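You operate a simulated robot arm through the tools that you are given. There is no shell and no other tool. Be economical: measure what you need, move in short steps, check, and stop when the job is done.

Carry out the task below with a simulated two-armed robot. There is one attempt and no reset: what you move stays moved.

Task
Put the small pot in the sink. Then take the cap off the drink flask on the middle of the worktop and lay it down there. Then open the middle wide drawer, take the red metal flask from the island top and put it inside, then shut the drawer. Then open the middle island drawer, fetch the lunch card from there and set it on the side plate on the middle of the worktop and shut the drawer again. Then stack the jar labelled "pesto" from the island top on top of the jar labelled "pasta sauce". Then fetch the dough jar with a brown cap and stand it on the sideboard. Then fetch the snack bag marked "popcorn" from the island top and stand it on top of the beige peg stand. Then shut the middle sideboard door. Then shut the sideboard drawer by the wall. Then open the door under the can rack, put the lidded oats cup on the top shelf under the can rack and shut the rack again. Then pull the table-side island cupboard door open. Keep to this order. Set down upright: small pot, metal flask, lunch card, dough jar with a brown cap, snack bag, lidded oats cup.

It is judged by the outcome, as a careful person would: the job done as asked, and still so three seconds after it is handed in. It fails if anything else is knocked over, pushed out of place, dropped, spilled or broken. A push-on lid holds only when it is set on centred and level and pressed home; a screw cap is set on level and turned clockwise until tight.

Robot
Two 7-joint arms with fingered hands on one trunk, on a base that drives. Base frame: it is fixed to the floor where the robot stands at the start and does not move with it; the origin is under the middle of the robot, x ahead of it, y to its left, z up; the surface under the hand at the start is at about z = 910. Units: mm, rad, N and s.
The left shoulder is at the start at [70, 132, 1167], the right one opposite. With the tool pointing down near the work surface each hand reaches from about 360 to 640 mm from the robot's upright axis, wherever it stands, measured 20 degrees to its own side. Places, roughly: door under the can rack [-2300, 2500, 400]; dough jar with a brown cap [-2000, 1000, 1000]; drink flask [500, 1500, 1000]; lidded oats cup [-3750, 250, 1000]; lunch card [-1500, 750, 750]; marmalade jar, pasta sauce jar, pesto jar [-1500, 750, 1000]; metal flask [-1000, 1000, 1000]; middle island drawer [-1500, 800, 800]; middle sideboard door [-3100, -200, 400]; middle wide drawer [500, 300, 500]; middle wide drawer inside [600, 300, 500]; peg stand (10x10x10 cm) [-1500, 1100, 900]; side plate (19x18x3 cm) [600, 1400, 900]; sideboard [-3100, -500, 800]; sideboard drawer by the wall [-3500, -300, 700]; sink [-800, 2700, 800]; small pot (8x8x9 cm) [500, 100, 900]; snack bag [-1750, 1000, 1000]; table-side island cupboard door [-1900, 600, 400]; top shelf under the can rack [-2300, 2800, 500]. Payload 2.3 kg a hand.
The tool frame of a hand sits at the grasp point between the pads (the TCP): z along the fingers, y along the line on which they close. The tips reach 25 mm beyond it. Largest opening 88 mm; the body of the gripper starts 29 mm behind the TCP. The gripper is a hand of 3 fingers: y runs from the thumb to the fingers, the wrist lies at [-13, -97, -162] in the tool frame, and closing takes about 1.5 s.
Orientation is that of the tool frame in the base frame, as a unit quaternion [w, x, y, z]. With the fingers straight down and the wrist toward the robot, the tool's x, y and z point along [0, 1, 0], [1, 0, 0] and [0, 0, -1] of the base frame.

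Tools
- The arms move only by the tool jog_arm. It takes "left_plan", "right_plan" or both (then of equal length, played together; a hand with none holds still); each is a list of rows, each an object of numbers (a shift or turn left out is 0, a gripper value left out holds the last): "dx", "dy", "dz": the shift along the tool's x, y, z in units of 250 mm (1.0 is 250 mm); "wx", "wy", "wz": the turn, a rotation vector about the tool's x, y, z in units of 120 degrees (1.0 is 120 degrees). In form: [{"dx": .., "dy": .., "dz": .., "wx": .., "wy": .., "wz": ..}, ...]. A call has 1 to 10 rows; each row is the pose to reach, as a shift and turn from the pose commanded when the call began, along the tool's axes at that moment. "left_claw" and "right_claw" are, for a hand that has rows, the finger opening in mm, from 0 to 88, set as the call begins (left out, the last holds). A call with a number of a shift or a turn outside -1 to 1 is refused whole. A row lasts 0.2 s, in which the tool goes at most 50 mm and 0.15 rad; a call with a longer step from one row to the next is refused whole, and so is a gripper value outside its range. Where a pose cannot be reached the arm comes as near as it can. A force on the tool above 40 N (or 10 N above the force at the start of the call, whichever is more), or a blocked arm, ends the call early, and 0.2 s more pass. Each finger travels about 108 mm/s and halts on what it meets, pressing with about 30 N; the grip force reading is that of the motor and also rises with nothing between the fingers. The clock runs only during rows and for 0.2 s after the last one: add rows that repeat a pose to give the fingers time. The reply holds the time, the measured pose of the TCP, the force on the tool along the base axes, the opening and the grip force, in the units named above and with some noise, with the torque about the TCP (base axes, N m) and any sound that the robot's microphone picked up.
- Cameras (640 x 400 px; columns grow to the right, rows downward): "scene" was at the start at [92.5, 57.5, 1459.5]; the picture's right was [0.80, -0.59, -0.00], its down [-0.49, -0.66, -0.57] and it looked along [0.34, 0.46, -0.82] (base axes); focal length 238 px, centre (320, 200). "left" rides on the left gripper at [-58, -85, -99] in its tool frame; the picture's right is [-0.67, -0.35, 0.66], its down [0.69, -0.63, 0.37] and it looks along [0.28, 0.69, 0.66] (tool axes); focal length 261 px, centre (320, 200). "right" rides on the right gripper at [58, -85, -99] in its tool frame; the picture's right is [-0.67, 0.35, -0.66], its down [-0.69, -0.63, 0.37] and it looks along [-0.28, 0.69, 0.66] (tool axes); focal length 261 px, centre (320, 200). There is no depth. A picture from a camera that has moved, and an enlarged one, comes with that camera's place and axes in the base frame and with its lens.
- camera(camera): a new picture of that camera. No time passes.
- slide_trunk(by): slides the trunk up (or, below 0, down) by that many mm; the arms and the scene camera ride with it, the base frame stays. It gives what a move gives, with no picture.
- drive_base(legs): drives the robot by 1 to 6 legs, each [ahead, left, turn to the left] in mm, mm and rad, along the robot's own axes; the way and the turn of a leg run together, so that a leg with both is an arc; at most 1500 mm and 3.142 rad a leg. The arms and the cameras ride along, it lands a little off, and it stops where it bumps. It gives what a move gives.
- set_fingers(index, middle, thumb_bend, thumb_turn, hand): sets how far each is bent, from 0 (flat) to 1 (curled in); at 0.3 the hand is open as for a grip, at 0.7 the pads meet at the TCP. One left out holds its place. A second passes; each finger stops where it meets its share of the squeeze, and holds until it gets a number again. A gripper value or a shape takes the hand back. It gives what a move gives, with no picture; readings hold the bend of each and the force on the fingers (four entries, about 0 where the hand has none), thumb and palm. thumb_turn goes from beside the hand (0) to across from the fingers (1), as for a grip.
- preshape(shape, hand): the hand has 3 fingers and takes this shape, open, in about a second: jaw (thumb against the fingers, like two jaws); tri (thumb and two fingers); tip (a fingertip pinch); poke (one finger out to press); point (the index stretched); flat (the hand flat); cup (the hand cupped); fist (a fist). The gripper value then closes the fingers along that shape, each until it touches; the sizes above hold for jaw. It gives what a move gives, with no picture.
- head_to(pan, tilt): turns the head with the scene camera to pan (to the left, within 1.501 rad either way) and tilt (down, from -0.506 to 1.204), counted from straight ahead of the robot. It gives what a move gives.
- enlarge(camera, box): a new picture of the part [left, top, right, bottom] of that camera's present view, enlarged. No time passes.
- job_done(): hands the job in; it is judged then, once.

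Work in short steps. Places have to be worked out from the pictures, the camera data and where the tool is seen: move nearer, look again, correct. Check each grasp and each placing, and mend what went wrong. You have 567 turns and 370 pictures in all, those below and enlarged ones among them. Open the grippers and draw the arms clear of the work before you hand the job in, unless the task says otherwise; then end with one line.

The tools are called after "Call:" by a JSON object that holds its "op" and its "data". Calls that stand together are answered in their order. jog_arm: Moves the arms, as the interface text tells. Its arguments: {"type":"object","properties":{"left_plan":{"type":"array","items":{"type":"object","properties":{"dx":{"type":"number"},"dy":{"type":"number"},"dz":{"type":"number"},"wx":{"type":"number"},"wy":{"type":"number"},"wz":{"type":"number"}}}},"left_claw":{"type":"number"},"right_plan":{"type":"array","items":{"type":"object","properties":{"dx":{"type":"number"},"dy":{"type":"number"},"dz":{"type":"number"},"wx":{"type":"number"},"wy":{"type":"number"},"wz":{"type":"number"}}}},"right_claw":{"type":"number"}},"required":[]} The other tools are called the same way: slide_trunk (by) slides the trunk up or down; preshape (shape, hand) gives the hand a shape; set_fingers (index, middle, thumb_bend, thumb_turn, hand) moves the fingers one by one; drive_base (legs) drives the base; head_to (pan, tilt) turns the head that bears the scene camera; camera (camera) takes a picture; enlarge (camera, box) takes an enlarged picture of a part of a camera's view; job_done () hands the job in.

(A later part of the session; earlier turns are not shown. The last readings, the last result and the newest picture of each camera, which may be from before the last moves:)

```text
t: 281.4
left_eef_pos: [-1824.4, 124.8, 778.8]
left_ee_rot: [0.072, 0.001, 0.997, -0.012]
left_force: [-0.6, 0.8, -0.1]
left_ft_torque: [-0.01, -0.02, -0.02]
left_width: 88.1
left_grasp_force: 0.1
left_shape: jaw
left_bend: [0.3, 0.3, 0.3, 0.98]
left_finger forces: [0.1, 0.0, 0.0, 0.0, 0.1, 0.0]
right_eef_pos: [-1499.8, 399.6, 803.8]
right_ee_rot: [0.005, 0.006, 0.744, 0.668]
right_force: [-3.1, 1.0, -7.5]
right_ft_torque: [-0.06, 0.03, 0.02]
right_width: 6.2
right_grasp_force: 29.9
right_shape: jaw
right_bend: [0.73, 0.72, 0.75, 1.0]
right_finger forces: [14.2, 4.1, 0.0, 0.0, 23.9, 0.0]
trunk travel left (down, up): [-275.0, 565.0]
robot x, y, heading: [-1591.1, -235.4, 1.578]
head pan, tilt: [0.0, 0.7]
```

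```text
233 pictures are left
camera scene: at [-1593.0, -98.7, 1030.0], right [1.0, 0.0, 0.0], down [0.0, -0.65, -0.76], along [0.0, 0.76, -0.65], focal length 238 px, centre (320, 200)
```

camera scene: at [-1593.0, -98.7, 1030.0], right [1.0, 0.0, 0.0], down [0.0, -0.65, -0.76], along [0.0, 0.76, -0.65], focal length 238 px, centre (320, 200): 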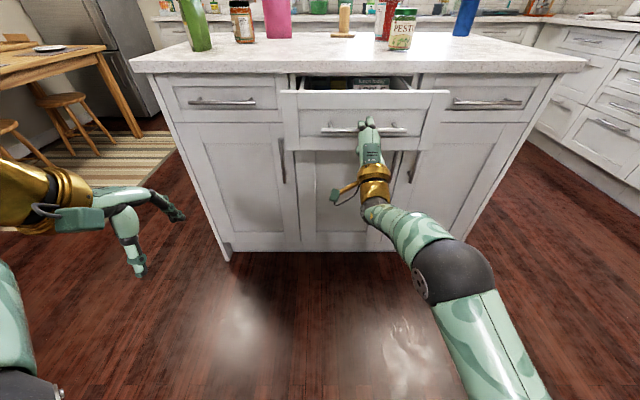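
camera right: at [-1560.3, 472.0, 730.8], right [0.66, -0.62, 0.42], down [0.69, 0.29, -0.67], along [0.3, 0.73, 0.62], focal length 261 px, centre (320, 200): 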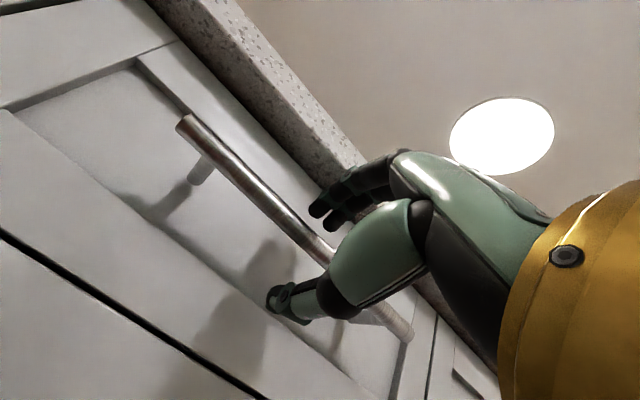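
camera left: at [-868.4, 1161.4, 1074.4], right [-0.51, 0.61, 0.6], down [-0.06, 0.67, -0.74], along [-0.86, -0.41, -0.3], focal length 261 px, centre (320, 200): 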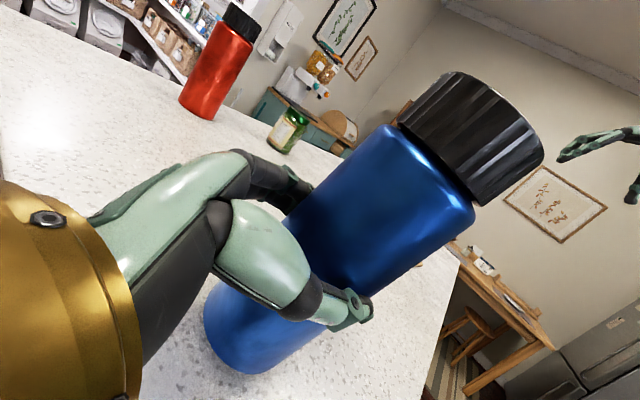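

Call:
{"op": "drive_base", "data": {"legs": [[-90, 0, 0]]}}

Call:
{"op": "head_to", "data": {"pan": -0.2, "tilt": 0.6}}

Call:
{"op": "camera", "data": {"camera": "scene"}}

```text
t: 282.5
left_eef_pos: [-1823.3, 35.5, 779.4]
left_ee_rot: [0.073, 0.0, 0.997, -0.012]
left_force: [-1.2, -0.6, 0.1]
left_ft_torque: [0.03, 0.02, 0.03]
left_width: 87.8
left_grasp_force: 0.1
left_shape: jaw
left_bend: [0.3, 0.3, 0.3, 0.98]
left_finger forces: [0.1, 0.0, 0.0, 0.0, 0.1, 0.0]
right_eef_pos: [-1499.5, 310.0, 803.2]
right_ee_rot: [0.004, 0.006, 0.745, 0.667]
right_force: [-1.8, -0.2, -9.0]
right_ft_torque: [-0.06, 0.08, 0.05]
right_width: 5.9
right_grasp_force: 30.1
right_shape: jaw
right_bend: [0.73, 0.72, 0.76, 1.0]
right_finger forces: [4.2, 0.0, 0.1, 0.0, 25.8, 0.0]
trunk travel left (down, up): [-275.0, 565.0]
robot x, y, heading: [-1586.6, -321.6, 1.579]
head pan, tilt: [0.0, 0.7]
```

```text
t: 283.2
left_eef_pos: [-1824.4, 34.5, 779.4]
left_ee_rot: [0.073, 0.0, 0.997, -0.011]
left_force: [0.5, -0.1, 0.6]
left_ft_torque: [0.01, 0.01, -0.01]
left_width: 87.9
left_grasp_force: 0.0
left_shape: jaw
left_bend: [0.3, 0.3, 0.3, 0.98]
left_finger forces: [0.1, 0.1, 0.0, 0.0, 0.1, 0.0]
right_eef_pos: [-1500.0, 309.9, 802.9]
right_ee_rot: [0.005, 0.006, 0.745, 0.667]
right_force: [-0.9, -0.6, -8.3]
right_ft_torque: [-0.04, 0.05, 0.02]
right_width: 5.9
right_grasp_force: 30.3
right_shape: jaw
right_bend: [0.73, 0.72, 0.76, 1.0]
right_finger forces: [4.2, 0.1, 0.0, 0.1, 0.0, 0.0]
trunk travel left (down, up): [-275.0, 565.0]
robot x, y, heading: [-1588.4, -325.5, 1.573]
head pan, tilt: [-0.201, 0.6]
```

```text
232 pictures are left
camera scene: at [-1574.6, -187.1, 1038.6], right [0.98, -0.19, 0.0], down [-0.11, -0.56, -0.82], along [0.16, 0.81, -0.57], focal length 238 px, centre (320, 200)
```

scene: 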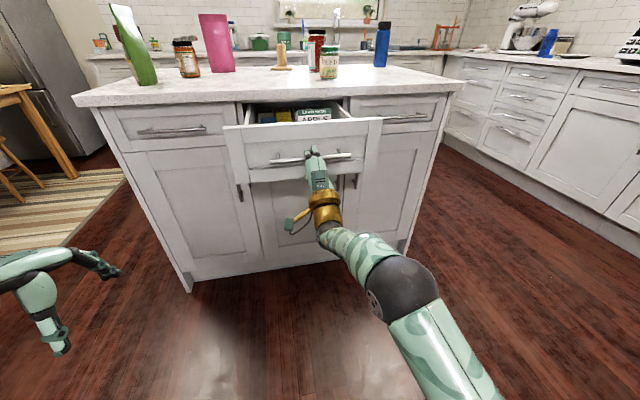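

Opened 270 mm. I release and retract the hand.

Call:
{"op": "jog_arm", "data": {"right_plan": [{}, {}, {}, {}, {"dz": -0.12}, {"dz": -0.24}, {"dz": -0.34}], "right_claw": 80}}

Call:
{"op": "slide_trunk", "data": {"by": 350}}

Call:
{"op": "camera", "data": {"camera": "scene"}}

```text
t: 284.8
left_eef_pos: [-1825.4, 32.1, 779.2]
left_ee_rot: [0.072, 0.0, 0.997, -0.01]
left_force: [0.1, -0.8, -0.3]
left_ft_torque: [-0.02, -0.04, 0.03]
left_width: 87.9
left_grasp_force: 0.1
left_shape: jaw
left_bend: [0.3, 0.3, 0.3, 0.98]
left_finger forces: [0.0, 0.0, 0.0, 0.1, 0.0, 0.0]
right_eef_pos: [-1499.7, 223.7, 813.6]
right_ee_rot: [0.004, 0.006, 0.743, 0.669]
right_force: [0.2, 0.1, 0.3]
right_ft_torque: [0.03, 0.0, 0.0]
right_width: 80.0
right_grasp_force: 0.1
right_shape: jaw
right_bend: [0.31, 0.32, 0.32, 0.98]
right_finger forces: [0.0, 0.0, 0.0, 0.1, 0.0, 0.0]
trunk travel left (down, up): [-275.0, 565.0]
robot x, y, heading: [-1590.1, -326.3, 1.573]
head pan, tilt: [-0.201, 0.6]
```

```text
t: 288.2
left_eef_pos: [-1824.4, 33.1, 1129.4]
left_ee_rot: [0.073, 0.0, 0.997, -0.012]
left_force: [0.1, -0.4, 0.0]
left_ft_torque: [0.01, -0.01, 0.02]
left_width: 87.8
left_grasp_force: 0.0
left_shape: jaw
left_bend: [0.3, 0.3, 0.3, 0.98]
left_finger forces: [0.1, 0.1, 0.0, 0.1, 0.1, 0.0]
right_eef_pos: [-1501.3, 224.1, 1163.9]
right_ee_rot: [0.004, 0.006, 0.744, 0.669]
right_force: [0.2, -0.4, 1.4]
right_ft_torque: [0.03, 0.03, 0.01]
right_width: 79.9
right_grasp_force: 0.1
right_shape: jaw
right_bend: [0.31, 0.32, 0.32, 0.98]
right_finger forces: [0.0, 0.1, 0.0, 0.0, 0.1, 0.0]
trunk travel left (down, up): [-625.0, 215.0]
robot x, y, heading: [-1588.5, -325.5, 1.576]
head pan, tilt: [-0.201, 0.6]
```

```text
231 pictures are left
camera scene: at [-1574.7, -188.9, 1388.9], right [0.98, -0.19, 0.0], down [-0.11, -0.55, -0.82], along [0.16, 0.81, -0.57], focal length 238 px, centre (320, 200)
```

scene: 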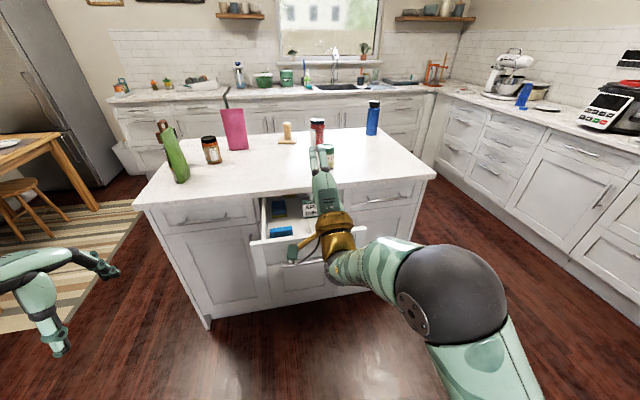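

Call:
{"op": "jog_arm", "data": {"right_plan": [{"wx": 0.07, "dz": -0.02}, {"wx": 0.14, "dz": -0.04}, {"wx": 0.21, "dz": -0.06}, {"wx": 0.28, "dz": -0.08}, {"wx": 0.35, "dz": -0.1}, {"wx": 0.42, "dz": -0.12}, {"wx": 0.49, "dz": -0.14}, {"wx": 0.56, "dz": -0.16}, {"wx": 0.63, "dz": -0.18}, {"wx": 0.7, "dz": -0.2}]}}

Call:
{"op": "drive_base", "data": {"legs": [[150, 0, 0]]}}

Call:
{"op": "head_to", "data": {"pan": -0.2, "tilt": 0.85}}

Call:
{"op": "camera", "data": {"camera": "scene"}}

```text
t: 290.4
left_eef_pos: [-1824.9, 35.0, 1129.3]
left_ee_rot: [0.073, 0.0, 0.997, -0.011]
left_force: [0.2, -0.2, -0.5]
left_ft_torque: [-0.01, 0.01, 0.0]
left_width: 88.0
left_grasp_force: 0.1
left_shape: jaw
left_bend: [0.3, 0.3, 0.3, 0.98]
left_finger forces: [0.0, 0.0, 0.1, 0.0, 0.1, 0.1]
right_eef_pos: [-1502.7, 174.5, 1167.6]
right_ee_rot: [-0.001, 0.005, 1.0, -0.003]
right_force: [0.0, 0.4, 0.0]
right_ft_torque: [-0.02, 0.0, 0.0]
right_width: 80.0
right_grasp_force: 0.1
right_shape: jaw
right_bend: [0.31, 0.32, 0.32, 0.98]
right_finger forces: [0.1, 0.1, 0.0, 0.0, 0.0, 0.0]
trunk travel left (down, up): [-625.0, 215.0]
robot x, y, heading: [-1591.2, -328.9, 1.578]
head pan, tilt: [-0.201, 0.6]
```

```text
t: 291.8
left_eef_pos: [-1825.0, 181.8, 1129.8]
left_ee_rot: [0.072, 0.001, 0.997, -0.009]
left_force: [0.6, -0.1, 0.5]
left_ft_torque: [-0.01, 0.03, -0.01]
left_width: 87.9
left_grasp_force: 0.1
left_shape: jaw
left_bend: [0.3, 0.3, 0.3, 0.98]
left_finger forces: [0.0, 0.0, 0.0, 0.0, 0.0, 0.0]
right_eef_pos: [-1501.8, 323.3, 1169.9]
right_ee_rot: [0.0, 0.008, 1.0, 0.0]
right_force: [0.6, -0.1, -0.2]
right_ft_torque: [0.03, -0.03, 0.0]
right_width: 79.8
right_grasp_force: 0.1
right_shape: jaw
right_bend: [0.31, 0.32, 0.32, 0.98]
right_finger forces: [0.0, 0.0, 0.0, 0.1, 0.1, 0.1]
trunk travel left (down, up): [-625.0, 215.0]
robot x, y, heading: [-1588.5, -172.8, 1.577]
head pan, tilt: [-0.201, 0.6]
```

```text
t: 292.6
left_eef_pos: [-1824.4, 184.5, 1129.6]
left_ee_rot: [0.072, 0.001, 0.997, -0.01]
left_force: [0.8, -0.7, 0.6]
left_ft_torque: [0.0, -0.02, 0.0]
left_width: 87.8
left_grasp_force: 0.1
left_shape: jaw
left_bend: [0.3, 0.3, 0.3, 0.98]
left_finger forces: [0.1, 0.0, 0.0, 0.1, 0.0, 0.1]
right_eef_pos: [-1501.2, 325.1, 1170.3]
right_ee_rot: [-0.001, 0.008, 1.0, 0.0]
right_force: [0.4, 0.0, -1.4]
right_ft_torque: [-0.01, -0.02, 0.02]
right_width: 79.9
right_grasp_force: 0.0
right_shape: jaw
right_bend: [0.31, 0.32, 0.32, 0.98]
right_finger forces: [0.1, 0.0, 0.1, 0.1, 0.0, 0.1]
trunk travel left (down, up): [-625.0, 215.0]
robot x, y, heading: [-1590.3, -171.7, 1.574]
head pan, tilt: [-0.201, 0.85]
```

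```text
230 pictures are left
camera scene: at [-1577.1, -47.5, 1368.1], right [0.98, -0.2, 0.0], down [-0.15, -0.74, -0.66], along [0.13, 0.65, -0.75], focal length 238 px, centre (320, 200)
```

scene: 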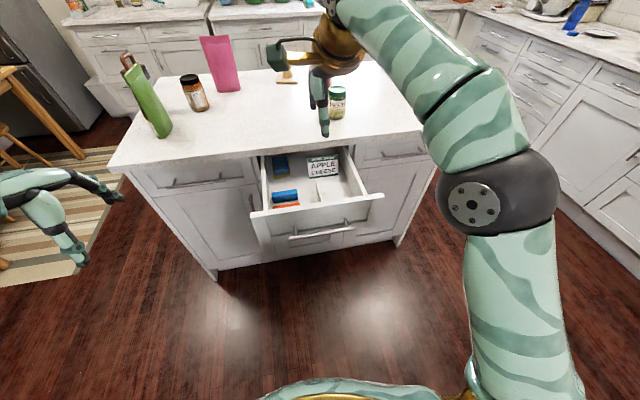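

Call:
{"op": "enlarge", "data": {"camera": "scene", "box": [240, 140, 400, 240]}}

Call:
{"op": "camera", "data": {"camera": "right"}}

```text
4.00 times, centred on (320, 190) of scene
camera zoom: at [-1577.1, -47.5, 1368.1], right [0.98, -0.2, 0.0], down [-0.15, -0.74, -0.66], along [0.13, 0.65, -0.75], focal length 951 px, centre (320, 240)
```

zoom: 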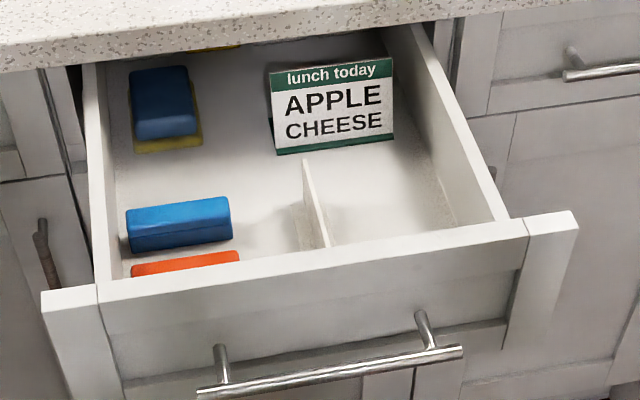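

```text
228 pictures are left
camera right: at [-1561.4, 242.8, 1268.3], right [0.68, 0.34, 0.65], down [0.67, -0.64, -0.37], along [0.3, 0.69, -0.66], focal length 261 px, centre (320, 200)
```

right: 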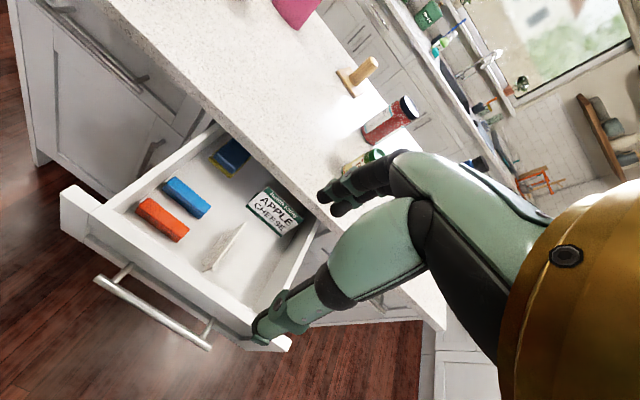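

Call:
{"op": "enlarge", "data": {"camera": "right", "box": [140, 130, 340, 290]}}

```text
2.50 times, centred on (240, 210) of right
camera zoom: at [-1561.4, 242.8, 1268.3], right [0.68, 0.34, 0.65], down [0.67, -0.64, -0.37], along [0.3, 0.69, -0.66], focal length 652 px, centre (520, 175)
```

zoom: 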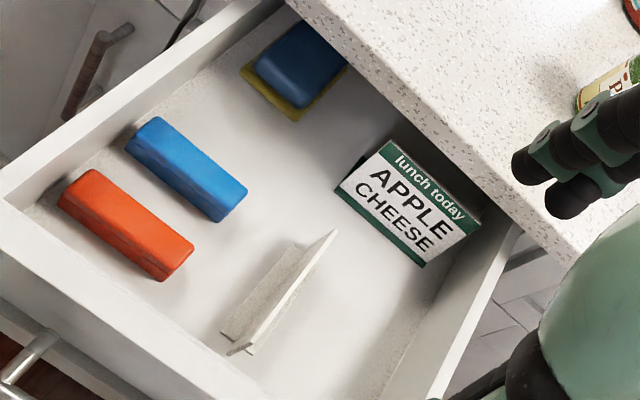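

There are two tent cards; the one reading "lunch today / APPLE CHEESE" is the lunch card, its ridge near y≈600 under the worktop edge. I'll pull the drawer further by gripping its front panel's top edge; first I place the hand above the panel at x≈−1405.

Call:
{"op": "jog_arm", "data": {"right_plan": [{"dx": -0.1, "dy": 0.05, "dz": 0.1}, {"dx": -0.2, "dy": 0.1, "dz": 0.24}, {"dx": -0.3, "dy": 0.15, "dz": 0.38}, {"dx": -0.384, "dy": 0.2, "dz": 0.54}, {"dx": -0.384, "dy": 0.2, "dz": 0.72}, {"dx": -0.384, "dy": 0.2, "dz": 0.88}, {"dx": -0.384, "dy": 0.2, "dz": 0.88}], "right_claw": 55}}

Call:
{"op": "camera", "data": {"camera": "right"}}

Call:
{"op": "enlarge", "data": {"camera": "scene", "box": [240, 120, 440, 245]}}

```text
t: 294.2
left_eef_pos: [-1824.1, 184.5, 1130.3]
left_ee_rot: [0.072, 0.001, 0.997, -0.011]
left_force: [0.7, 0.5, -0.7]
left_ft_torque: [0.02, 0.01, 0.03]
left_width: 88.0
left_grasp_force: 0.1
left_shape: jaw
left_bend: [0.3, 0.3, 0.3, 0.98]
left_finger forces: [0.1, 0.0, 0.1, 0.1, 0.0, 0.0]
right_eef_pos: [-1407.0, 373.0, 950.6]
right_ee_rot: [-0.001, 0.009, 1.0, -0.001]
right_force: [1.4, -0.5, -0.9]
right_ft_torque: [0.01, 0.01, 0.01]
right_width: 55.3
right_grasp_force: 0.0
right_shape: jaw
right_bend: [0.28, 0.39, 0.63, 1.0]
right_finger forces: [0.0, 0.1, 0.1, 0.1, 0.0, 0.0]
trunk travel left (down, up): [-625.0, 215.0]
robot x, y, heading: [-1587.3, -178.2, 1.574]
head pan, tilt: [-0.201, 0.85]
```

```text
226 pictures are left
camera right: at [-1465.8, 290.9, 1049.7], right [0.68, 0.34, 0.65], down [0.67, -0.64, -0.37], along [0.3, 0.69, -0.66], focal length 261 px, centre (320, 200)
```

right: 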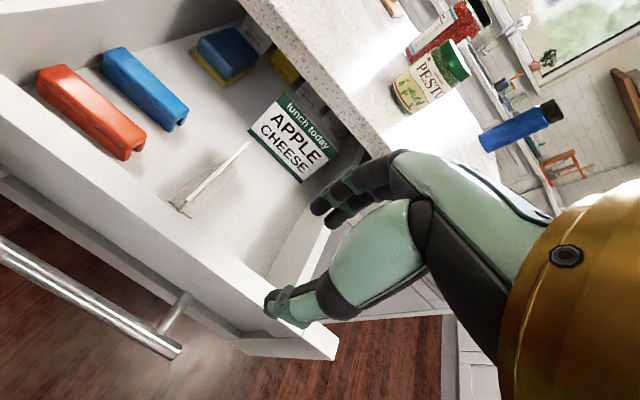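

```text
3.20 times, centred on (340, 182) of scene
camera zoom: at [-1576.9, -48.3, 1368.1], right [0.98, -0.2, 0.0], down [-0.15, -0.74, -0.66], along [0.13, 0.65, -0.75], focal length 760 px, centre (256, 256)
```

zoom: 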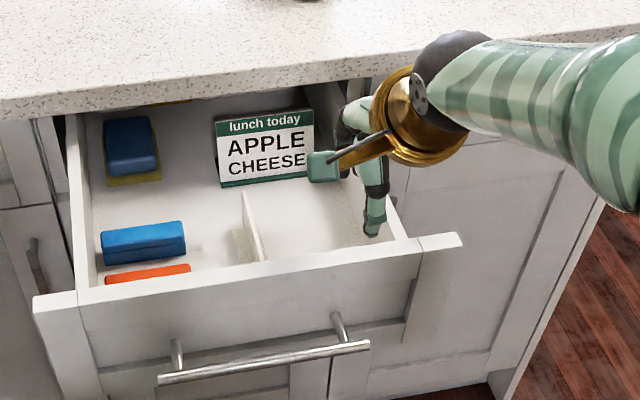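

Panel top spans y≈346–371. I centre on it, lower to z≈866 and grip it.

Call:
{"op": "jog_arm", "data": {"right_plan": [{"dy": -0.06, "dz": 0.1}, {"dy": -0.06, "dz": 0.22}, {"dy": -0.06, "dz": 0.34}, {"dy": -0.06, "dz": 0.34}]}}

Call:
{"op": "jog_arm", "data": {"right_plan": [{}, {}, {}, {}], "right_claw": 0}}

Call:
{"op": "camera", "data": {"camera": "right"}}

```text
t: 295.2
left_eef_pos: [-1825.0, 184.1, 1130.7]
left_ee_rot: [0.072, 0.001, 0.997, -0.01]
left_force: [-0.2, -0.1, -0.2]
left_ft_torque: [0.0, -0.01, 0.0]
left_width: 87.8
left_grasp_force: 0.0
left_shape: jaw
left_bend: [0.3, 0.3, 0.3, 0.98]
left_finger forces: [0.1, 0.0, 0.0, 0.1, 0.0, 0.1]
right_eef_pos: [-1405.7, 355.6, 864.0]
right_ee_rot: [-0.001, 0.007, 1.0, -0.001]
right_force: [-0.3, -0.1, -0.1]
right_ft_torque: [0.0, 0.0, 0.02]
right_width: 55.3
right_grasp_force: 0.0
right_shape: jaw
right_bend: [0.28, 0.39, 0.63, 1.0]
right_finger forces: [0.0, 0.0, 0.1, 0.0, 0.0, 0.0]
trunk travel left (down, up): [-625.0, 215.0]
robot x, y, heading: [-1595.0, -171.1, 1.575]
head pan, tilt: [-0.201, 0.85]
```

```text
t: 296.2
left_eef_pos: [-1823.6, 185.8, 1128.7]
left_ee_rot: [0.073, 0.001, 0.997, -0.011]
left_force: [-0.4, -0.1, -0.2]
left_ft_torque: [0.03, 0.01, -0.01]
left_width: 88.1
left_grasp_force: 0.0
left_shape: jaw
left_bend: [0.3, 0.3, 0.3, 0.98]
left_finger forces: [0.0, 0.1, 0.0, 0.0, 0.0, 0.1]
right_eef_pos: [-1406.4, 356.5, 864.2]
right_ee_rot: [-0.001, 0.007, 1.0, -0.002]
right_force: [0.0, -0.8, -3.1]
right_ft_torque: [0.0, -0.01, 0.0]
right_width: 25.0
right_grasp_force: 29.9
right_shape: jaw
right_bend: [0.74, 0.43, 0.72, 1.0]
right_finger forces: [17.2, 9.3, 0.0, 0.0, 27.3, 0.0]
trunk travel left (down, up): [-625.0, 215.0]
robot x, y, heading: [-1592.0, -174.2, 1.572]
head pan, tilt: [-0.201, 0.85]
```

```text
224 pictures are left
camera right: at [-1465.6, 273.7, 963.2], right [0.68, 0.34, 0.65], down [0.67, -0.64, -0.36], along [0.3, 0.69, -0.66], focal length 261 px, centre (320, 200)
```

right: 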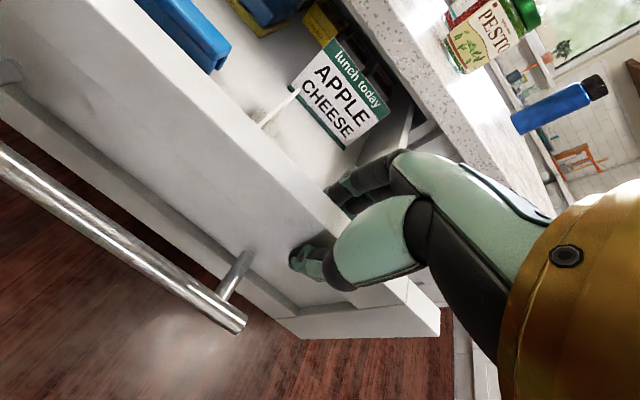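

Gripping the 25 mm panel. I drive back 110 mm.

Call:
{"op": "drive_base", "data": {"legs": [[-110, 0, 0]]}}

Call:
{"op": "enlarge", "data": {"camera": "scene", "box": [240, 100, 440, 225]}}

```text
t: 297.4
left_eef_pos: [-1823.1, 77.7, 1128.2]
left_ee_rot: [0.071, 0.0, 0.997, -0.012]
left_force: [-0.3, 0.2, -0.6]
left_ft_torque: [-0.02, -0.02, 0.02]
left_width: 88.0
left_grasp_force: 0.1
left_shape: jaw
left_bend: [0.3, 0.3, 0.3, 0.98]
left_finger forces: [0.0, 0.0, 0.1, 0.0, 0.0, 0.1]
right_eef_pos: [-1406.0, 248.9, 864.0]
right_ee_rot: [0.0, 0.007, 1.0, -0.001]
right_force: [0.1, 2.2, -2.3]
right_ft_torque: [0.01, 0.0, -0.01]
right_width: 24.4
right_grasp_force: 29.8
right_shape: jaw
right_bend: [0.74, 0.43, 0.71, 1.0]
right_finger forces: [19.2, 10.7, 0.0, 0.1, 28.8, 0.0]
trunk travel left (down, up): [-625.0, 215.0]
robot x, y, heading: [-1590.6, -284.1, 1.577]
head pan, tilt: [-0.201, 0.85]
```

```text
3.20 times, centred on (340, 162) of scene
camera zoom: at [-1576.4, -154.3, 1368.0], right [0.98, -0.19, 0.0], down [-0.15, -0.74, -0.66], along [0.13, 0.65, -0.75], focal length 760 px, centre (256, 320)
```

zoom: 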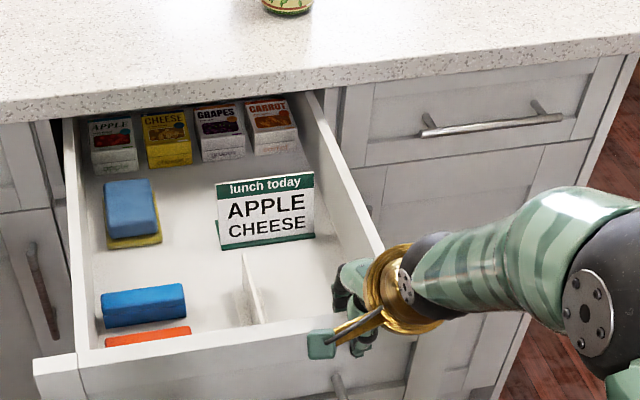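

Now the card is clear of the worktop edge. I release and rise.

Call:
{"op": "jog_arm", "data": {"right_plan": [{}, {}, {}, {"dz": -0.14}, {"dz": -0.3}, {"dz": -0.46}, {"dz": -0.6}], "right_claw": 55}}

Call:
{"op": "camera", "data": {"camera": "right"}}

```text
t: 299.0
left_eef_pos: [-1824.3, 75.3, 1129.6]
left_ee_rot: [0.072, 0.0, 0.997, -0.011]
left_force: [0.2, 0.5, -0.2]
left_ft_torque: [0.0, -0.01, 0.01]
left_width: 88.1
left_grasp_force: 0.1
left_shape: jaw
left_bend: [0.3, 0.3, 0.3, 0.98]
left_finger forces: [0.0, 0.0, 0.0, 0.1, 0.0, 0.0]
right_eef_pos: [-1405.9, 246.5, 1014.8]
right_ee_rot: [-0.001, 0.008, 1.0, 0.001]
right_force: [-0.2, -0.1, 0.0]
right_ft_torque: [0.0, 0.01, 0.01]
right_width: 54.7
right_grasp_force: 0.1
right_shape: jaw
right_bend: [0.29, 0.4, 0.63, 1.0]
right_finger forces: [0.1, 0.0, 0.0, 0.0, 0.0, 0.1]
trunk travel left (down, up): [-625.0, 215.0]
robot x, y, heading: [-1589.4, -284.1, 1.578]
head pan, tilt: [-0.201, 0.85]
```

```text
222 pictures are left
camera right: at [-1466.3, 163.9, 1114.4], right [0.68, 0.34, 0.66], down [0.68, -0.64, -0.37], along [0.29, 0.69, -0.66], focal length 261 px, centre (320, 200)
```

right: 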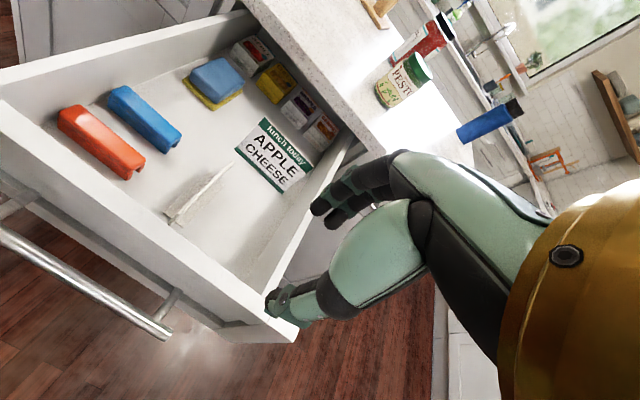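

I need the card's exact shape; I move the hand nearer above it and look.

Call:
{"op": "jog_arm", "data": {"right_plan": [{"dx": 0.1, "dy": 0.12}, {"dx": 0.15, "dy": 0.28}, {"dx": 0.15, "dy": 0.44}, {"dx": 0.15, "dy": 0.6}, {"dx": 0.15, "dy": 0.7}, {"dx": 0.15, "dy": 0.7}]}}

Call:
{"op": "camera", "data": {"camera": "right"}}

Call:
{"op": "enlarge", "data": {"camera": "scene", "box": [240, 100, 400, 200]}}

```text
t: 300.4
left_eef_pos: [-1824.1, 76.1, 1129.8]
left_ee_rot: [0.073, 0.0, 0.997, -0.011]
left_force: [-0.7, -0.4, 0.3]
left_ft_torque: [0.03, -0.02, 0.0]
left_width: 88.1
left_grasp_force: 0.1
left_shape: jaw
left_bend: [0.3, 0.3, 0.3, 0.98]
left_finger forces: [0.0, 0.0, 0.0, 0.2, 0.0, 0.0]
right_eef_pos: [-1430.4, 316.5, 1000.3]
right_ee_rot: [-0.001, 0.008, 1.0, 0.0]
right_force: [0.1, -0.5, -0.4]
right_ft_torque: [0.0, 0.0, -0.02]
right_width: 54.5
right_grasp_force: 0.1
right_shape: jaw
right_bend: [0.29, 0.4, 0.63, 1.0]
right_finger forces: [0.0, 0.0, 0.0, 0.0, 0.0, 0.0]
right hand out of reach, approached as far as the arm can: row 2, 3, 4, 5, 6
trunk travel left (down, up): [-625.0, 215.0]
robot x, y, heading: [-1593.7, -285.5, 1.578]
head pan, tilt: [-0.201, 0.85]
```

```text
221 pictures are left
camera right: at [-1490.6, 233.7, 1099.2], right [0.68, 0.34, 0.66], down [0.68, -0.64, -0.37], along [0.3, 0.69, -0.66], focal length 261 px, centre (320, 200)
```

right: 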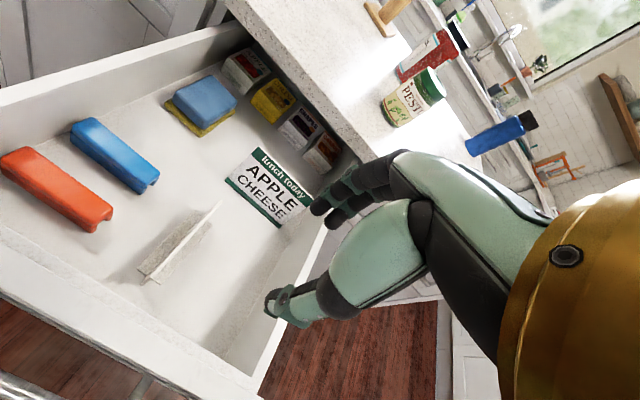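

```text
4.00 times, centred on (320, 150) of scene
camera zoom: at [-1577.1, -157.3, 1368.2], right [0.98, -0.19, 0.0], down [-0.15, -0.74, -0.66], along [0.13, 0.65, -0.75], focal length 951 px, centre (320, 400)
```

zoom: 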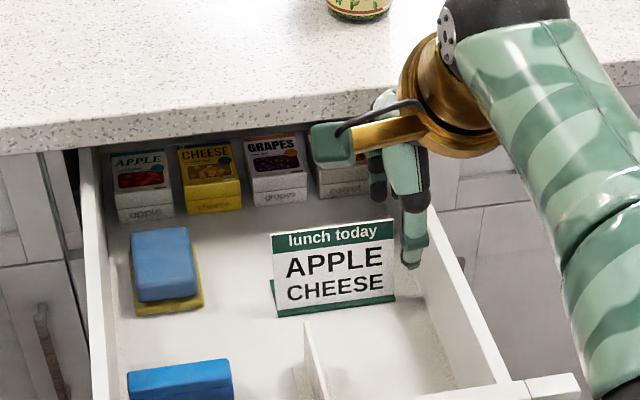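

Call:
{"op": "drive_base", "data": {"legs": [[110, 0, 0]]}}

Call:
{"op": "camera", "data": {"camera": "right"}}

Call:
{"op": "enlarge", "data": {"camera": "scene", "box": [240, 120, 400, 220]}}

```text
t: 301.6
left_eef_pos: [-1824.9, 185.5, 1130.3]
left_ee_rot: [0.072, 0.0, 0.997, -0.01]
left_force: [-0.3, 0.1, 0.0]
left_ft_torque: [0.02, 0.04, 0.0]
left_width: 88.0
left_grasp_force: 0.0
left_shape: jaw
left_bend: [0.3, 0.3, 0.3, 0.98]
left_finger forces: [0.0, 0.0, 0.1, 0.1, 0.1, 0.0]
right_eef_pos: [-1431.9, 425.5, 1001.5]
right_ee_rot: [-0.001, 0.008, 1.0, 0.001]
right_force: [0.2, -0.6, -0.9]
right_ft_torque: [-0.02, 0.02, 0.0]
right_width: 54.7
right_grasp_force: 0.0
right_shape: jaw
right_bend: [0.29, 0.4, 0.63, 1.0]
right_finger forces: [0.0, 0.0, 0.0, 0.0, 0.0, 0.1]
trunk travel left (down, up): [-625.0, 215.0]
robot x, y, heading: [-1590.6, -171.6, 1.574]
head pan, tilt: [-0.201, 0.85]
```

```text
219 pictures are left
camera right: at [-1491.0, 343.5, 1099.9], right [0.68, 0.34, 0.66], down [0.68, -0.64, -0.37], along [0.29, 0.69, -0.66], focal length 261 px, centre (320, 200)
```

right: 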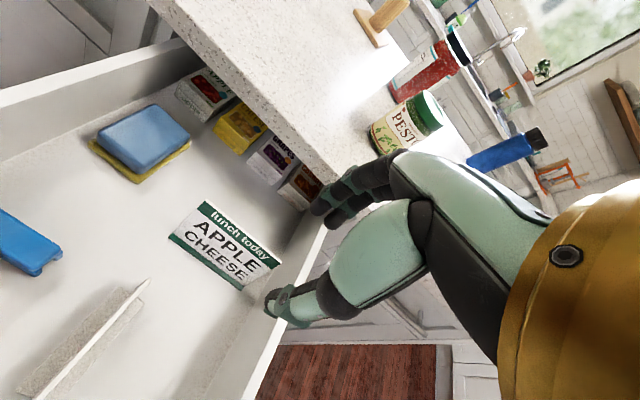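

```text
4.00 times, centred on (320, 170) of scene
camera zoom: at [-1577.2, -47.8, 1368.3], right [0.98, -0.19, 0.0], down [-0.15, -0.74, -0.66], along [0.13, 0.65, -0.75], focal length 951 px, centre (320, 320)
```

zoom: 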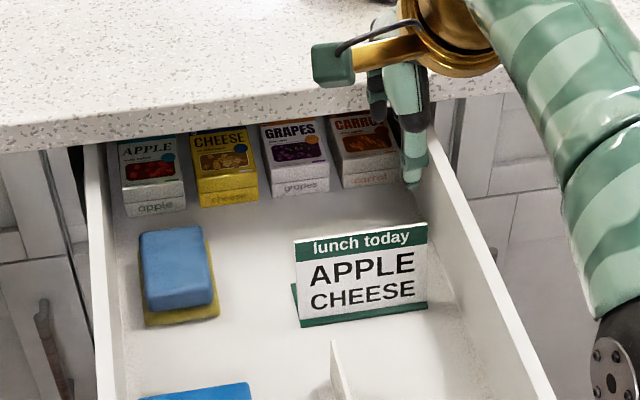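

The card is a narrow tent: ridge at ≈[−1442, 477, 860], floor z≈785. I move above it and descend so the pads straddle the ridge.

Call:
{"op": "jog_arm", "data": {"right_plan": [{"dx": 0.044, "dy": 0.1, "dz": 0.05}, {"dx": 0.044, "dy": 0.21, "dz": 0.15}, {"dx": 0.044, "dy": 0.21, "dz": 0.3}, {"dx": 0.044, "dy": 0.21, "dz": 0.4}, {"dx": 0.044, "dy": 0.21, "dz": 0.4}]}}

Call:
{"op": "camera", "data": {"camera": "right"}}

Call:
{"op": "enlarge", "data": {"camera": "scene", "box": [240, 120, 400, 220]}}

```text
t: 302.8
left_eef_pos: [-1824.4, 187.2, 1130.0]
left_ee_rot: [0.071, 0.0, 0.997, -0.011]
left_force: [-0.9, -0.6, 0.4]
left_ft_torque: [0.03, 0.01, -0.02]
left_width: 88.0
left_grasp_force: 0.0
left_shape: jaw
left_bend: [0.3, 0.3, 0.3, 0.98]
left_finger forces: [0.0, 0.0, 0.0, 0.1, 0.0, 0.1]
right_eef_pos: [-1441.1, 437.8, 913.1]
right_ee_rot: [0.0, 0.007, 1.0, 0.0]
right_force: [-0.7, -0.2, -0.6]
right_ft_torque: [-0.01, -0.01, 0.02]
right_width: 54.9
right_grasp_force: 0.1
right_shape: jaw
right_bend: [0.29, 0.4, 0.63, 1.0]
right_finger forces: [0.1, 0.0, 0.0, 0.0, 0.0, 0.0]
right hand out of reach, approached as far as the arm can: row 1, 2, 3, 4, 5
trunk travel left (down, up): [-625.0, 215.0]
robot x, y, heading: [-1593.5, -173.6, 1.576]
head pan, tilt: [-0.201, 0.85]
```

```text
217 pictures are left
camera right: at [-1500.4, 355.1, 1012.4], right [0.68, 0.34, 0.65], down [0.68, -0.64, -0.37], along [0.29, 0.69, -0.66], focal length 261 px, centre (320, 200)
```

right: 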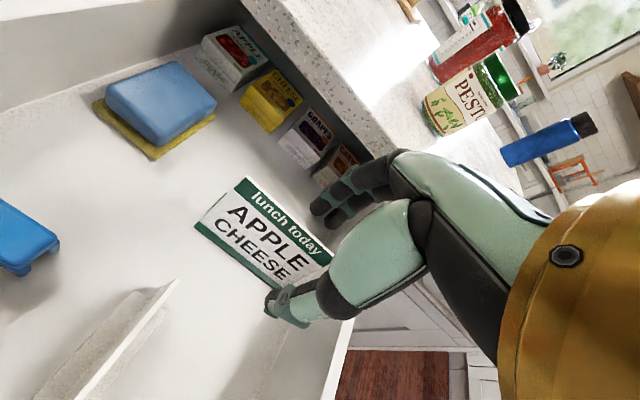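

```text
4.00 times, centred on (320, 170) of scene
camera zoom: at [-1576.9, -45.3, 1368.0], right [0.98, -0.19, 0.0], down [-0.15, -0.74, -0.66], along [0.13, 0.65, -0.75], focal length 951 px, centre (320, 320)
```

zoom: 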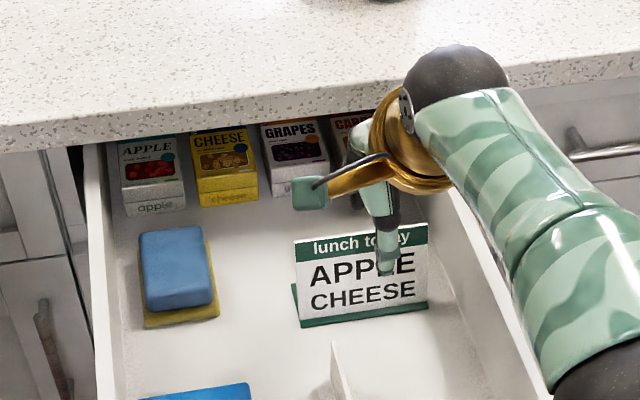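

Call:
{"op": "drive_base", "data": {"legs": [[40, 0, 0]]}}

Call:
{"op": "camera", "data": {"camera": "right"}}

```text
t: 303.7
left_eef_pos: [-1825.3, 222.5, 1132.2]
left_ee_rot: [0.072, 0.0, 0.997, -0.008]
left_force: [0.8, -0.2, 0.2]
left_ft_torque: [0.01, 0.01, -0.04]
left_width: 88.0
left_grasp_force: 0.1
left_shape: jaw
left_bend: [0.3, 0.3, 0.3, 0.98]
left_finger forces: [0.0, 0.0, 0.1, 0.0, 0.0, 0.0]
right_eef_pos: [-1440.8, 474.3, 916.0]
right_ee_rot: [-0.001, 0.007, 1.0, 0.003]
right_force: [-0.4, -0.5, 0.2]
right_ft_torque: [0.03, -0.01, 0.03]
right_width: 54.7
right_grasp_force: 0.1
right_shape: jaw
right_bend: [0.29, 0.4, 0.63, 1.0]
right_finger forces: [0.0, 0.0, 0.0, 0.0, 0.1, 0.0]
trunk travel left (down, up): [-625.0, 215.0]
robot x, y, heading: [-1594.7, -134.6, 1.578]
head pan, tilt: [-0.201, 0.85]
```

```text
215 pictures are left
camera right: at [-1500.9, 391.0, 1014.9], right [0.68, 0.34, 0.66], down [0.68, -0.64, -0.37], along [0.29, 0.69, -0.66], focal length 261 px, centre (320, 200)
```

right: 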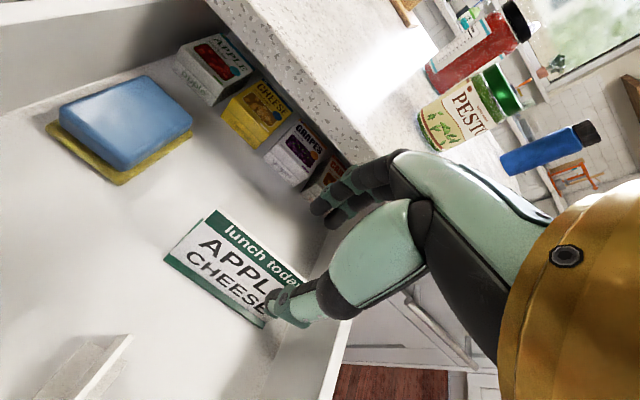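

Ridge at y≈477, hand at y≈474: good. I descend to z≈846 and close.

Call:
{"op": "jog_arm", "data": {"right_plan": [{"dy": 0.01, "dz": 0.1}, {"dy": 0.01, "dz": 0.2}, {"dy": 0.01, "dz": 0.28}, {"dy": 0.01, "dz": 0.28}]}}

Call:
{"op": "jog_arm", "data": {"right_plan": [{}, {}, {}, {}], "right_claw": 0}}

Call:
{"op": "camera", "data": {"camera": "right"}}

```text
t: 304.7
left_eef_pos: [-1825.1, 226.0, 1130.3]
left_ee_rot: [0.072, 0.0, 0.997, -0.01]
left_force: [-0.5, -0.1, 0.3]
left_ft_torque: [-0.02, -0.01, 0.0]
left_width: 88.0
left_grasp_force: 0.0
left_shape: jaw
left_bend: [0.3, 0.3, 0.3, 0.98]
left_finger forces: [0.1, 0.0, 0.1, 0.0, 0.1, 0.0]
right_eef_pos: [-1440.4, 472.1, 845.1]
right_ee_rot: [-0.001, 0.007, 1.0, 0.002]
right_force: [0.0, -1.1, 0.3]
right_ft_torque: [-0.02, -0.02, 0.0]
right_width: 54.6
right_grasp_force: 0.0
right_shape: jaw
right_bend: [0.29, 0.4, 0.63, 1.0]
right_finger forces: [0.0, 0.1, 0.1, 0.0, 0.0, 0.1]
right hand out of reach, approached as far as the arm can: row 2, 3, 4
trunk travel left (down, up): [-625.0, 215.0]
robot x, y, heading: [-1590.3, -131.9, 1.576]
head pan, tilt: [-0.201, 0.85]
```

```text
t: 305.7
left_eef_pos: [-1825.3, 226.4, 1128.8]
left_ee_rot: [0.073, 0.0, 0.997, -0.011]
left_force: [0.4, 0.5, -0.7]
left_ft_torque: [0.0, 0.02, 0.03]
left_width: 88.2
left_grasp_force: 0.0
left_shape: jaw
left_bend: [0.3, 0.3, 0.3, 0.98]
left_finger forces: [0.0, 0.0, 0.0, 0.1, 0.0, 0.0]
right_eef_pos: [-1440.6, 471.3, 845.9]
right_ee_rot: [-0.001, 0.007, 1.0, 0.0]
right_force: [0.4, 0.1, 0.3]
right_ft_torque: [0.02, -0.02, 0.0]
right_width: 0.0
right_grasp_force: 29.9
right_shape: jaw
right_bend: [0.7, 0.7, 0.7, 1.0]
right_finger forces: [17.7, 9.2, 0.0, 0.0, 26.8, 0.0]
trunk travel left (down, up): [-625.0, 215.0]
robot x, y, heading: [-1590.0, -132.8, 1.574]
head pan, tilt: [-0.201, 0.85]
```

```text
214 pictures are left
camera right: at [-1499.6, 389.1, 944.3], right [0.68, 0.34, 0.65], down [0.68, -0.64, -0.37], along [0.29, 0.69, -0.66], focal length 261 px, centre (320, 200)
```

right: 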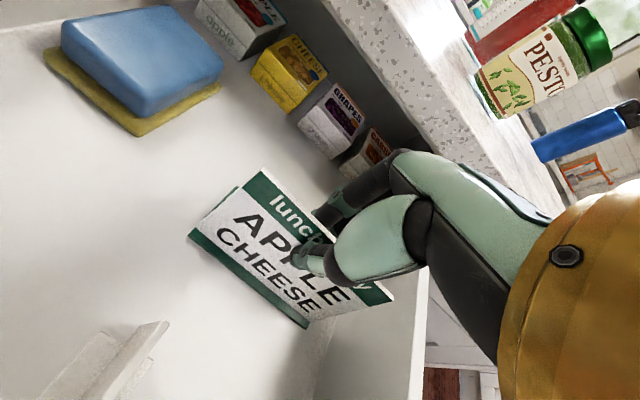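

I lift and check.

Call:
{"op": "jog_arm", "data": {"right_plan": [{"dz": -0.06}, {"dz": -0.14}, {"dz": -0.28}, {"dz": -0.44}, {"dz": -0.6}]}}

Call:
{"op": "camera", "data": {"camera": "right"}}

Call:
{"op": "enlarge", "data": {"camera": "scene", "box": [240, 80, 400, 180]}}

```text
t: 306.9
left_eef_pos: [-1824.3, 226.1, 1129.1]
left_ee_rot: [0.072, 0.0, 0.997, -0.01]
left_force: [-0.9, -0.4, 0.1]
left_ft_torque: [0.03, 0.01, 0.0]
left_width: 87.9
left_grasp_force: 0.0
left_shape: jaw
left_bend: [0.3, 0.3, 0.3, 0.98]
left_finger forces: [0.0, 0.0, 0.0, 0.0, 0.0, 0.0]
right_eef_pos: [-1440.7, 466.7, 995.0]
right_ee_rot: [-0.001, 0.007, 1.0, 0.0]
right_force: [0.2, -0.7, -0.4]
right_ft_torque: [0.0, 0.01, 0.0]
right_width: 0.0
right_grasp_force: 30.1
right_shape: jaw
right_bend: [0.7, 0.7, 0.7, 1.0]
right_finger forces: [17.8, 9.5, 0.0, 0.0, 27.2, 0.1]
right hand out of reach, approached as far as the arm can: row 5
trunk travel left (down, up): [-625.0, 215.0]
robot x, y, heading: [-1591.1, -134.4, 1.579]
head pan, tilt: [-0.201, 0.85]
```

```text
213 pictures are left
camera right: at [-1500.3, 384.2, 1093.9], right [0.68, 0.34, 0.66], down [0.68, -0.64, -0.37], along [0.29, 0.69, -0.66], focal length 261 px, centre (320, 200)
```

right: 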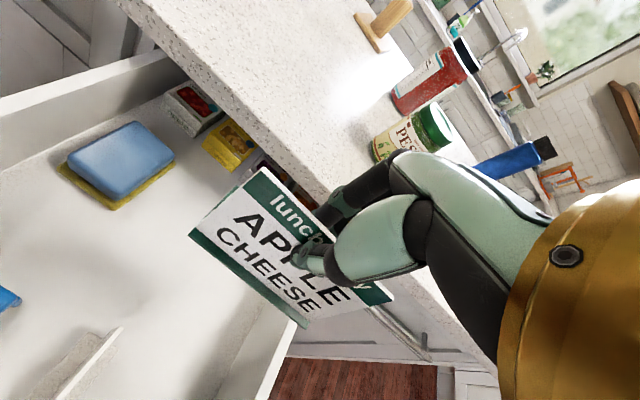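

```text
4.00 times, centred on (320, 130) of scene
camera zoom: at [-1577.6, -6.6, 1368.1], right [0.98, -0.19, 0.0], down [-0.15, -0.74, -0.66], along [0.13, 0.65, -0.75], focal length 951 px, centre (320, 480)
```

zoom: 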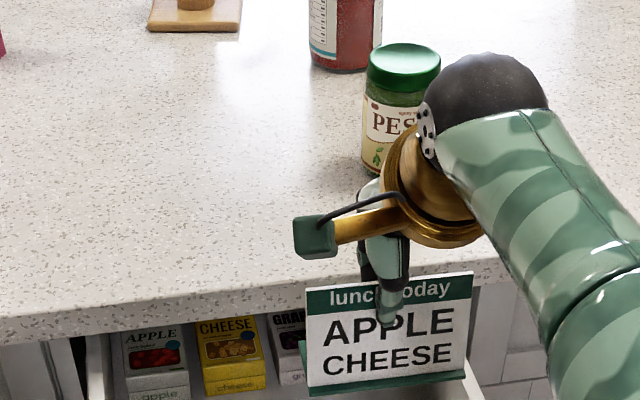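

The lunch card is held by its ridge. I retract and raise it, then drive round to the worktop.

Call:
{"op": "jog_arm", "data": {"right_plan": [{"dy": -0.15, "dz": -0.1}, {"dy": -0.3, "dz": -0.2}, {"dy": -0.45, "dz": -0.34}, {"dy": -0.55, "dz": -0.5}, {"dy": -0.6, "dz": -0.66}, {"dy": -0.6, "dz": -0.8}]}}

Call:
{"op": "drive_base", "data": {"legs": [[-40, 0, 0], [0, -900, 0], [250, 0, 0], [0, 0, -1.56]]}}

Call:
{"op": "camera", "data": {"camera": "right"}}

```text
refused: row 3 steps farther than a row can; nothing moved
```

```text
t: 310.8
left_eef_pos: [-1156.8, 246.2, 1129.0]
left_ee_rot: [0.072, 0.104, 0.992, -0.018]
left_force: [0.8, -0.1, 0.9]
left_ft_torque: [-0.01, 0.01, 0.0]
left_width: 87.8
left_grasp_force: 0.1
left_shape: jaw
left_bend: [0.3, 0.3, 0.3, 0.98]
left_finger forces: [0.0, 0.0, 0.0, 0.0, 0.1, 0.0]
right_eef_pos: [-731.1, 402.7, 994.1]
right_ee_rot: [0.0, 0.11, 0.994, 0.0]
right_force: [-0.4, 0.3, -0.6]
right_ft_torque: [0.0, 0.03, -0.03]
right_width: 0.0
right_grasp_force: 30.1
right_shape: jaw
right_bend: [0.7, 0.7, 0.7, 1.0]
right_finger forces: [17.7, 9.6, 0.0, 0.0, 27.1, 0.0]
trunk travel left (down, up): [-625.0, 215.0]
robot x, y, heading: [-999.6, -152.4, 1.37]
head pan, tilt: [-0.201, 0.85]
stopped in leg 2: the robot was blocked; the commanded pose is now the measured one
```

```text
211 pictures are left
camera right: at [-805.8, 334.3, 1092.8], right [0.73, 0.19, 0.66], down [0.53, -0.76, -0.37], along [0.43, 0.61, -0.66], focal length 261 px, centre (320, 200)
```

right: 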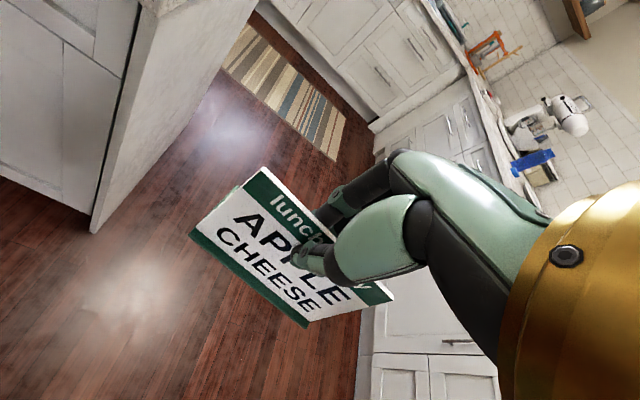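

I must not chain calls. The drive was blocked at x≈−1000. I look to the right side to see why.

Call:
{"op": "head_to", "data": {"pan": -1.5, "tilt": 0.9}}

Call:
{"op": "camera", "data": {"camera": "scene"}}

```text
t: 312.3
left_eef_pos: [-1154.1, 245.5, 1129.5]
left_ee_rot: [0.071, 0.103, 0.992, -0.018]
left_force: [0.9, 0.7, 1.2]
left_ft_torque: [-0.02, 0.0, -0.02]
left_width: 87.9
left_grasp_force: 0.0
left_shape: jaw
left_bend: [0.3, 0.3, 0.3, 0.98]
left_finger forces: [0.0, 0.0, 0.0, 0.0, 0.0, 0.0]
right_eef_pos: [-728.8, 403.0, 993.6]
right_ee_rot: [-0.001, 0.111, 0.994, 0.0]
right_force: [0.1, -0.8, -0.1]
right_ft_torque: [0.0, -0.01, 0.03]
right_width: 0.0
right_grasp_force: 30.1
right_shape: jaw
right_bend: [0.7, 0.7, 0.7, 1.0]
right_finger forces: [17.6, 9.5, 0.0, 0.1, 27.2, 0.0]
trunk travel left (down, up): [-625.0, 215.0]
robot x, y, heading: [-998.6, -154.1, 1.369]
head pan, tilt: [-1.499, 0.901]
```

```text
210 pictures are left
camera scene: at [-916.6, -114.3, 1364.2], right [-0.13, -0.99, 0.0], down [-0.78, 0.1, -0.62], along [0.62, -0.08, -0.78], focal length 238 px, centre (320, 200)
```

scene: 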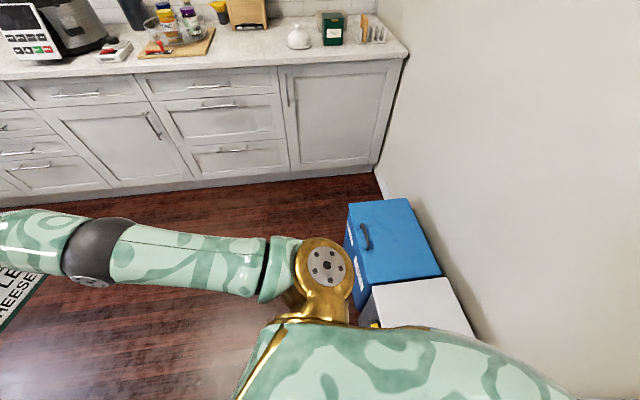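

The robot's rear hit the grey bin (bins' front at y≈−280). I go ahead first, square up, then continue right.

Call:
{"op": "drive_base", "data": {"legs": [[210, 0, 0], [0, 0, 0.2]]}}

Call:
{"op": "camera", "data": {"camera": "scene"}}

```text
t: 314.7
left_eef_pos: [-1188.4, 416.2, 1128.9]
left_ee_rot: [0.072, 0.003, 0.997, -0.012]
left_force: [-0.3, 0.2, -0.2]
left_ft_torque: [0.01, 0.02, 0.01]
left_width: 88.0
left_grasp_force: 0.0
left_shape: jaw
left_bend: [0.3, 0.3, 0.3, 0.98]
left_finger forces: [0.1, 0.0, 0.0, 0.0, 0.0, 0.1]
right_eef_pos: [-801.4, 654.7, 993.3]
right_ee_rot: [0.0, 0.01, 1.0, 0.0]
right_force: [0.7, -0.3, -0.8]
right_ft_torque: [-0.02, -0.03, -0.05]
right_width: 0.0
right_grasp_force: 29.7
right_shape: jaw
right_bend: [0.7, 0.7, 0.7, 1.0]
right_finger forces: [17.6, 9.5, 0.0, 0.0, 27.0, 0.1]
trunk travel left (down, up): [-625.0, 215.0]
robot x, y, heading: [-957.2, 58.6, 1.567]
head pan, tilt: [-1.499, 0.901]
```

```text
209 pictures are left
camera scene: at [-882.8, 110.8, 1364.1], right [0.07, -1.0, 0.0], down [-0.78, -0.06, -0.62], along [0.62, 0.04, -0.78], focal length 238 px, centre (320, 200)
```

scene: 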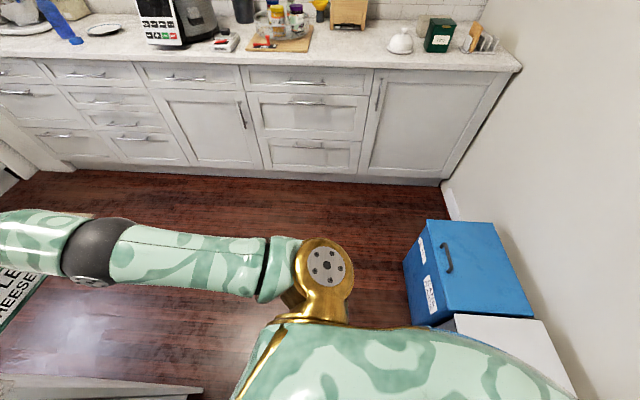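

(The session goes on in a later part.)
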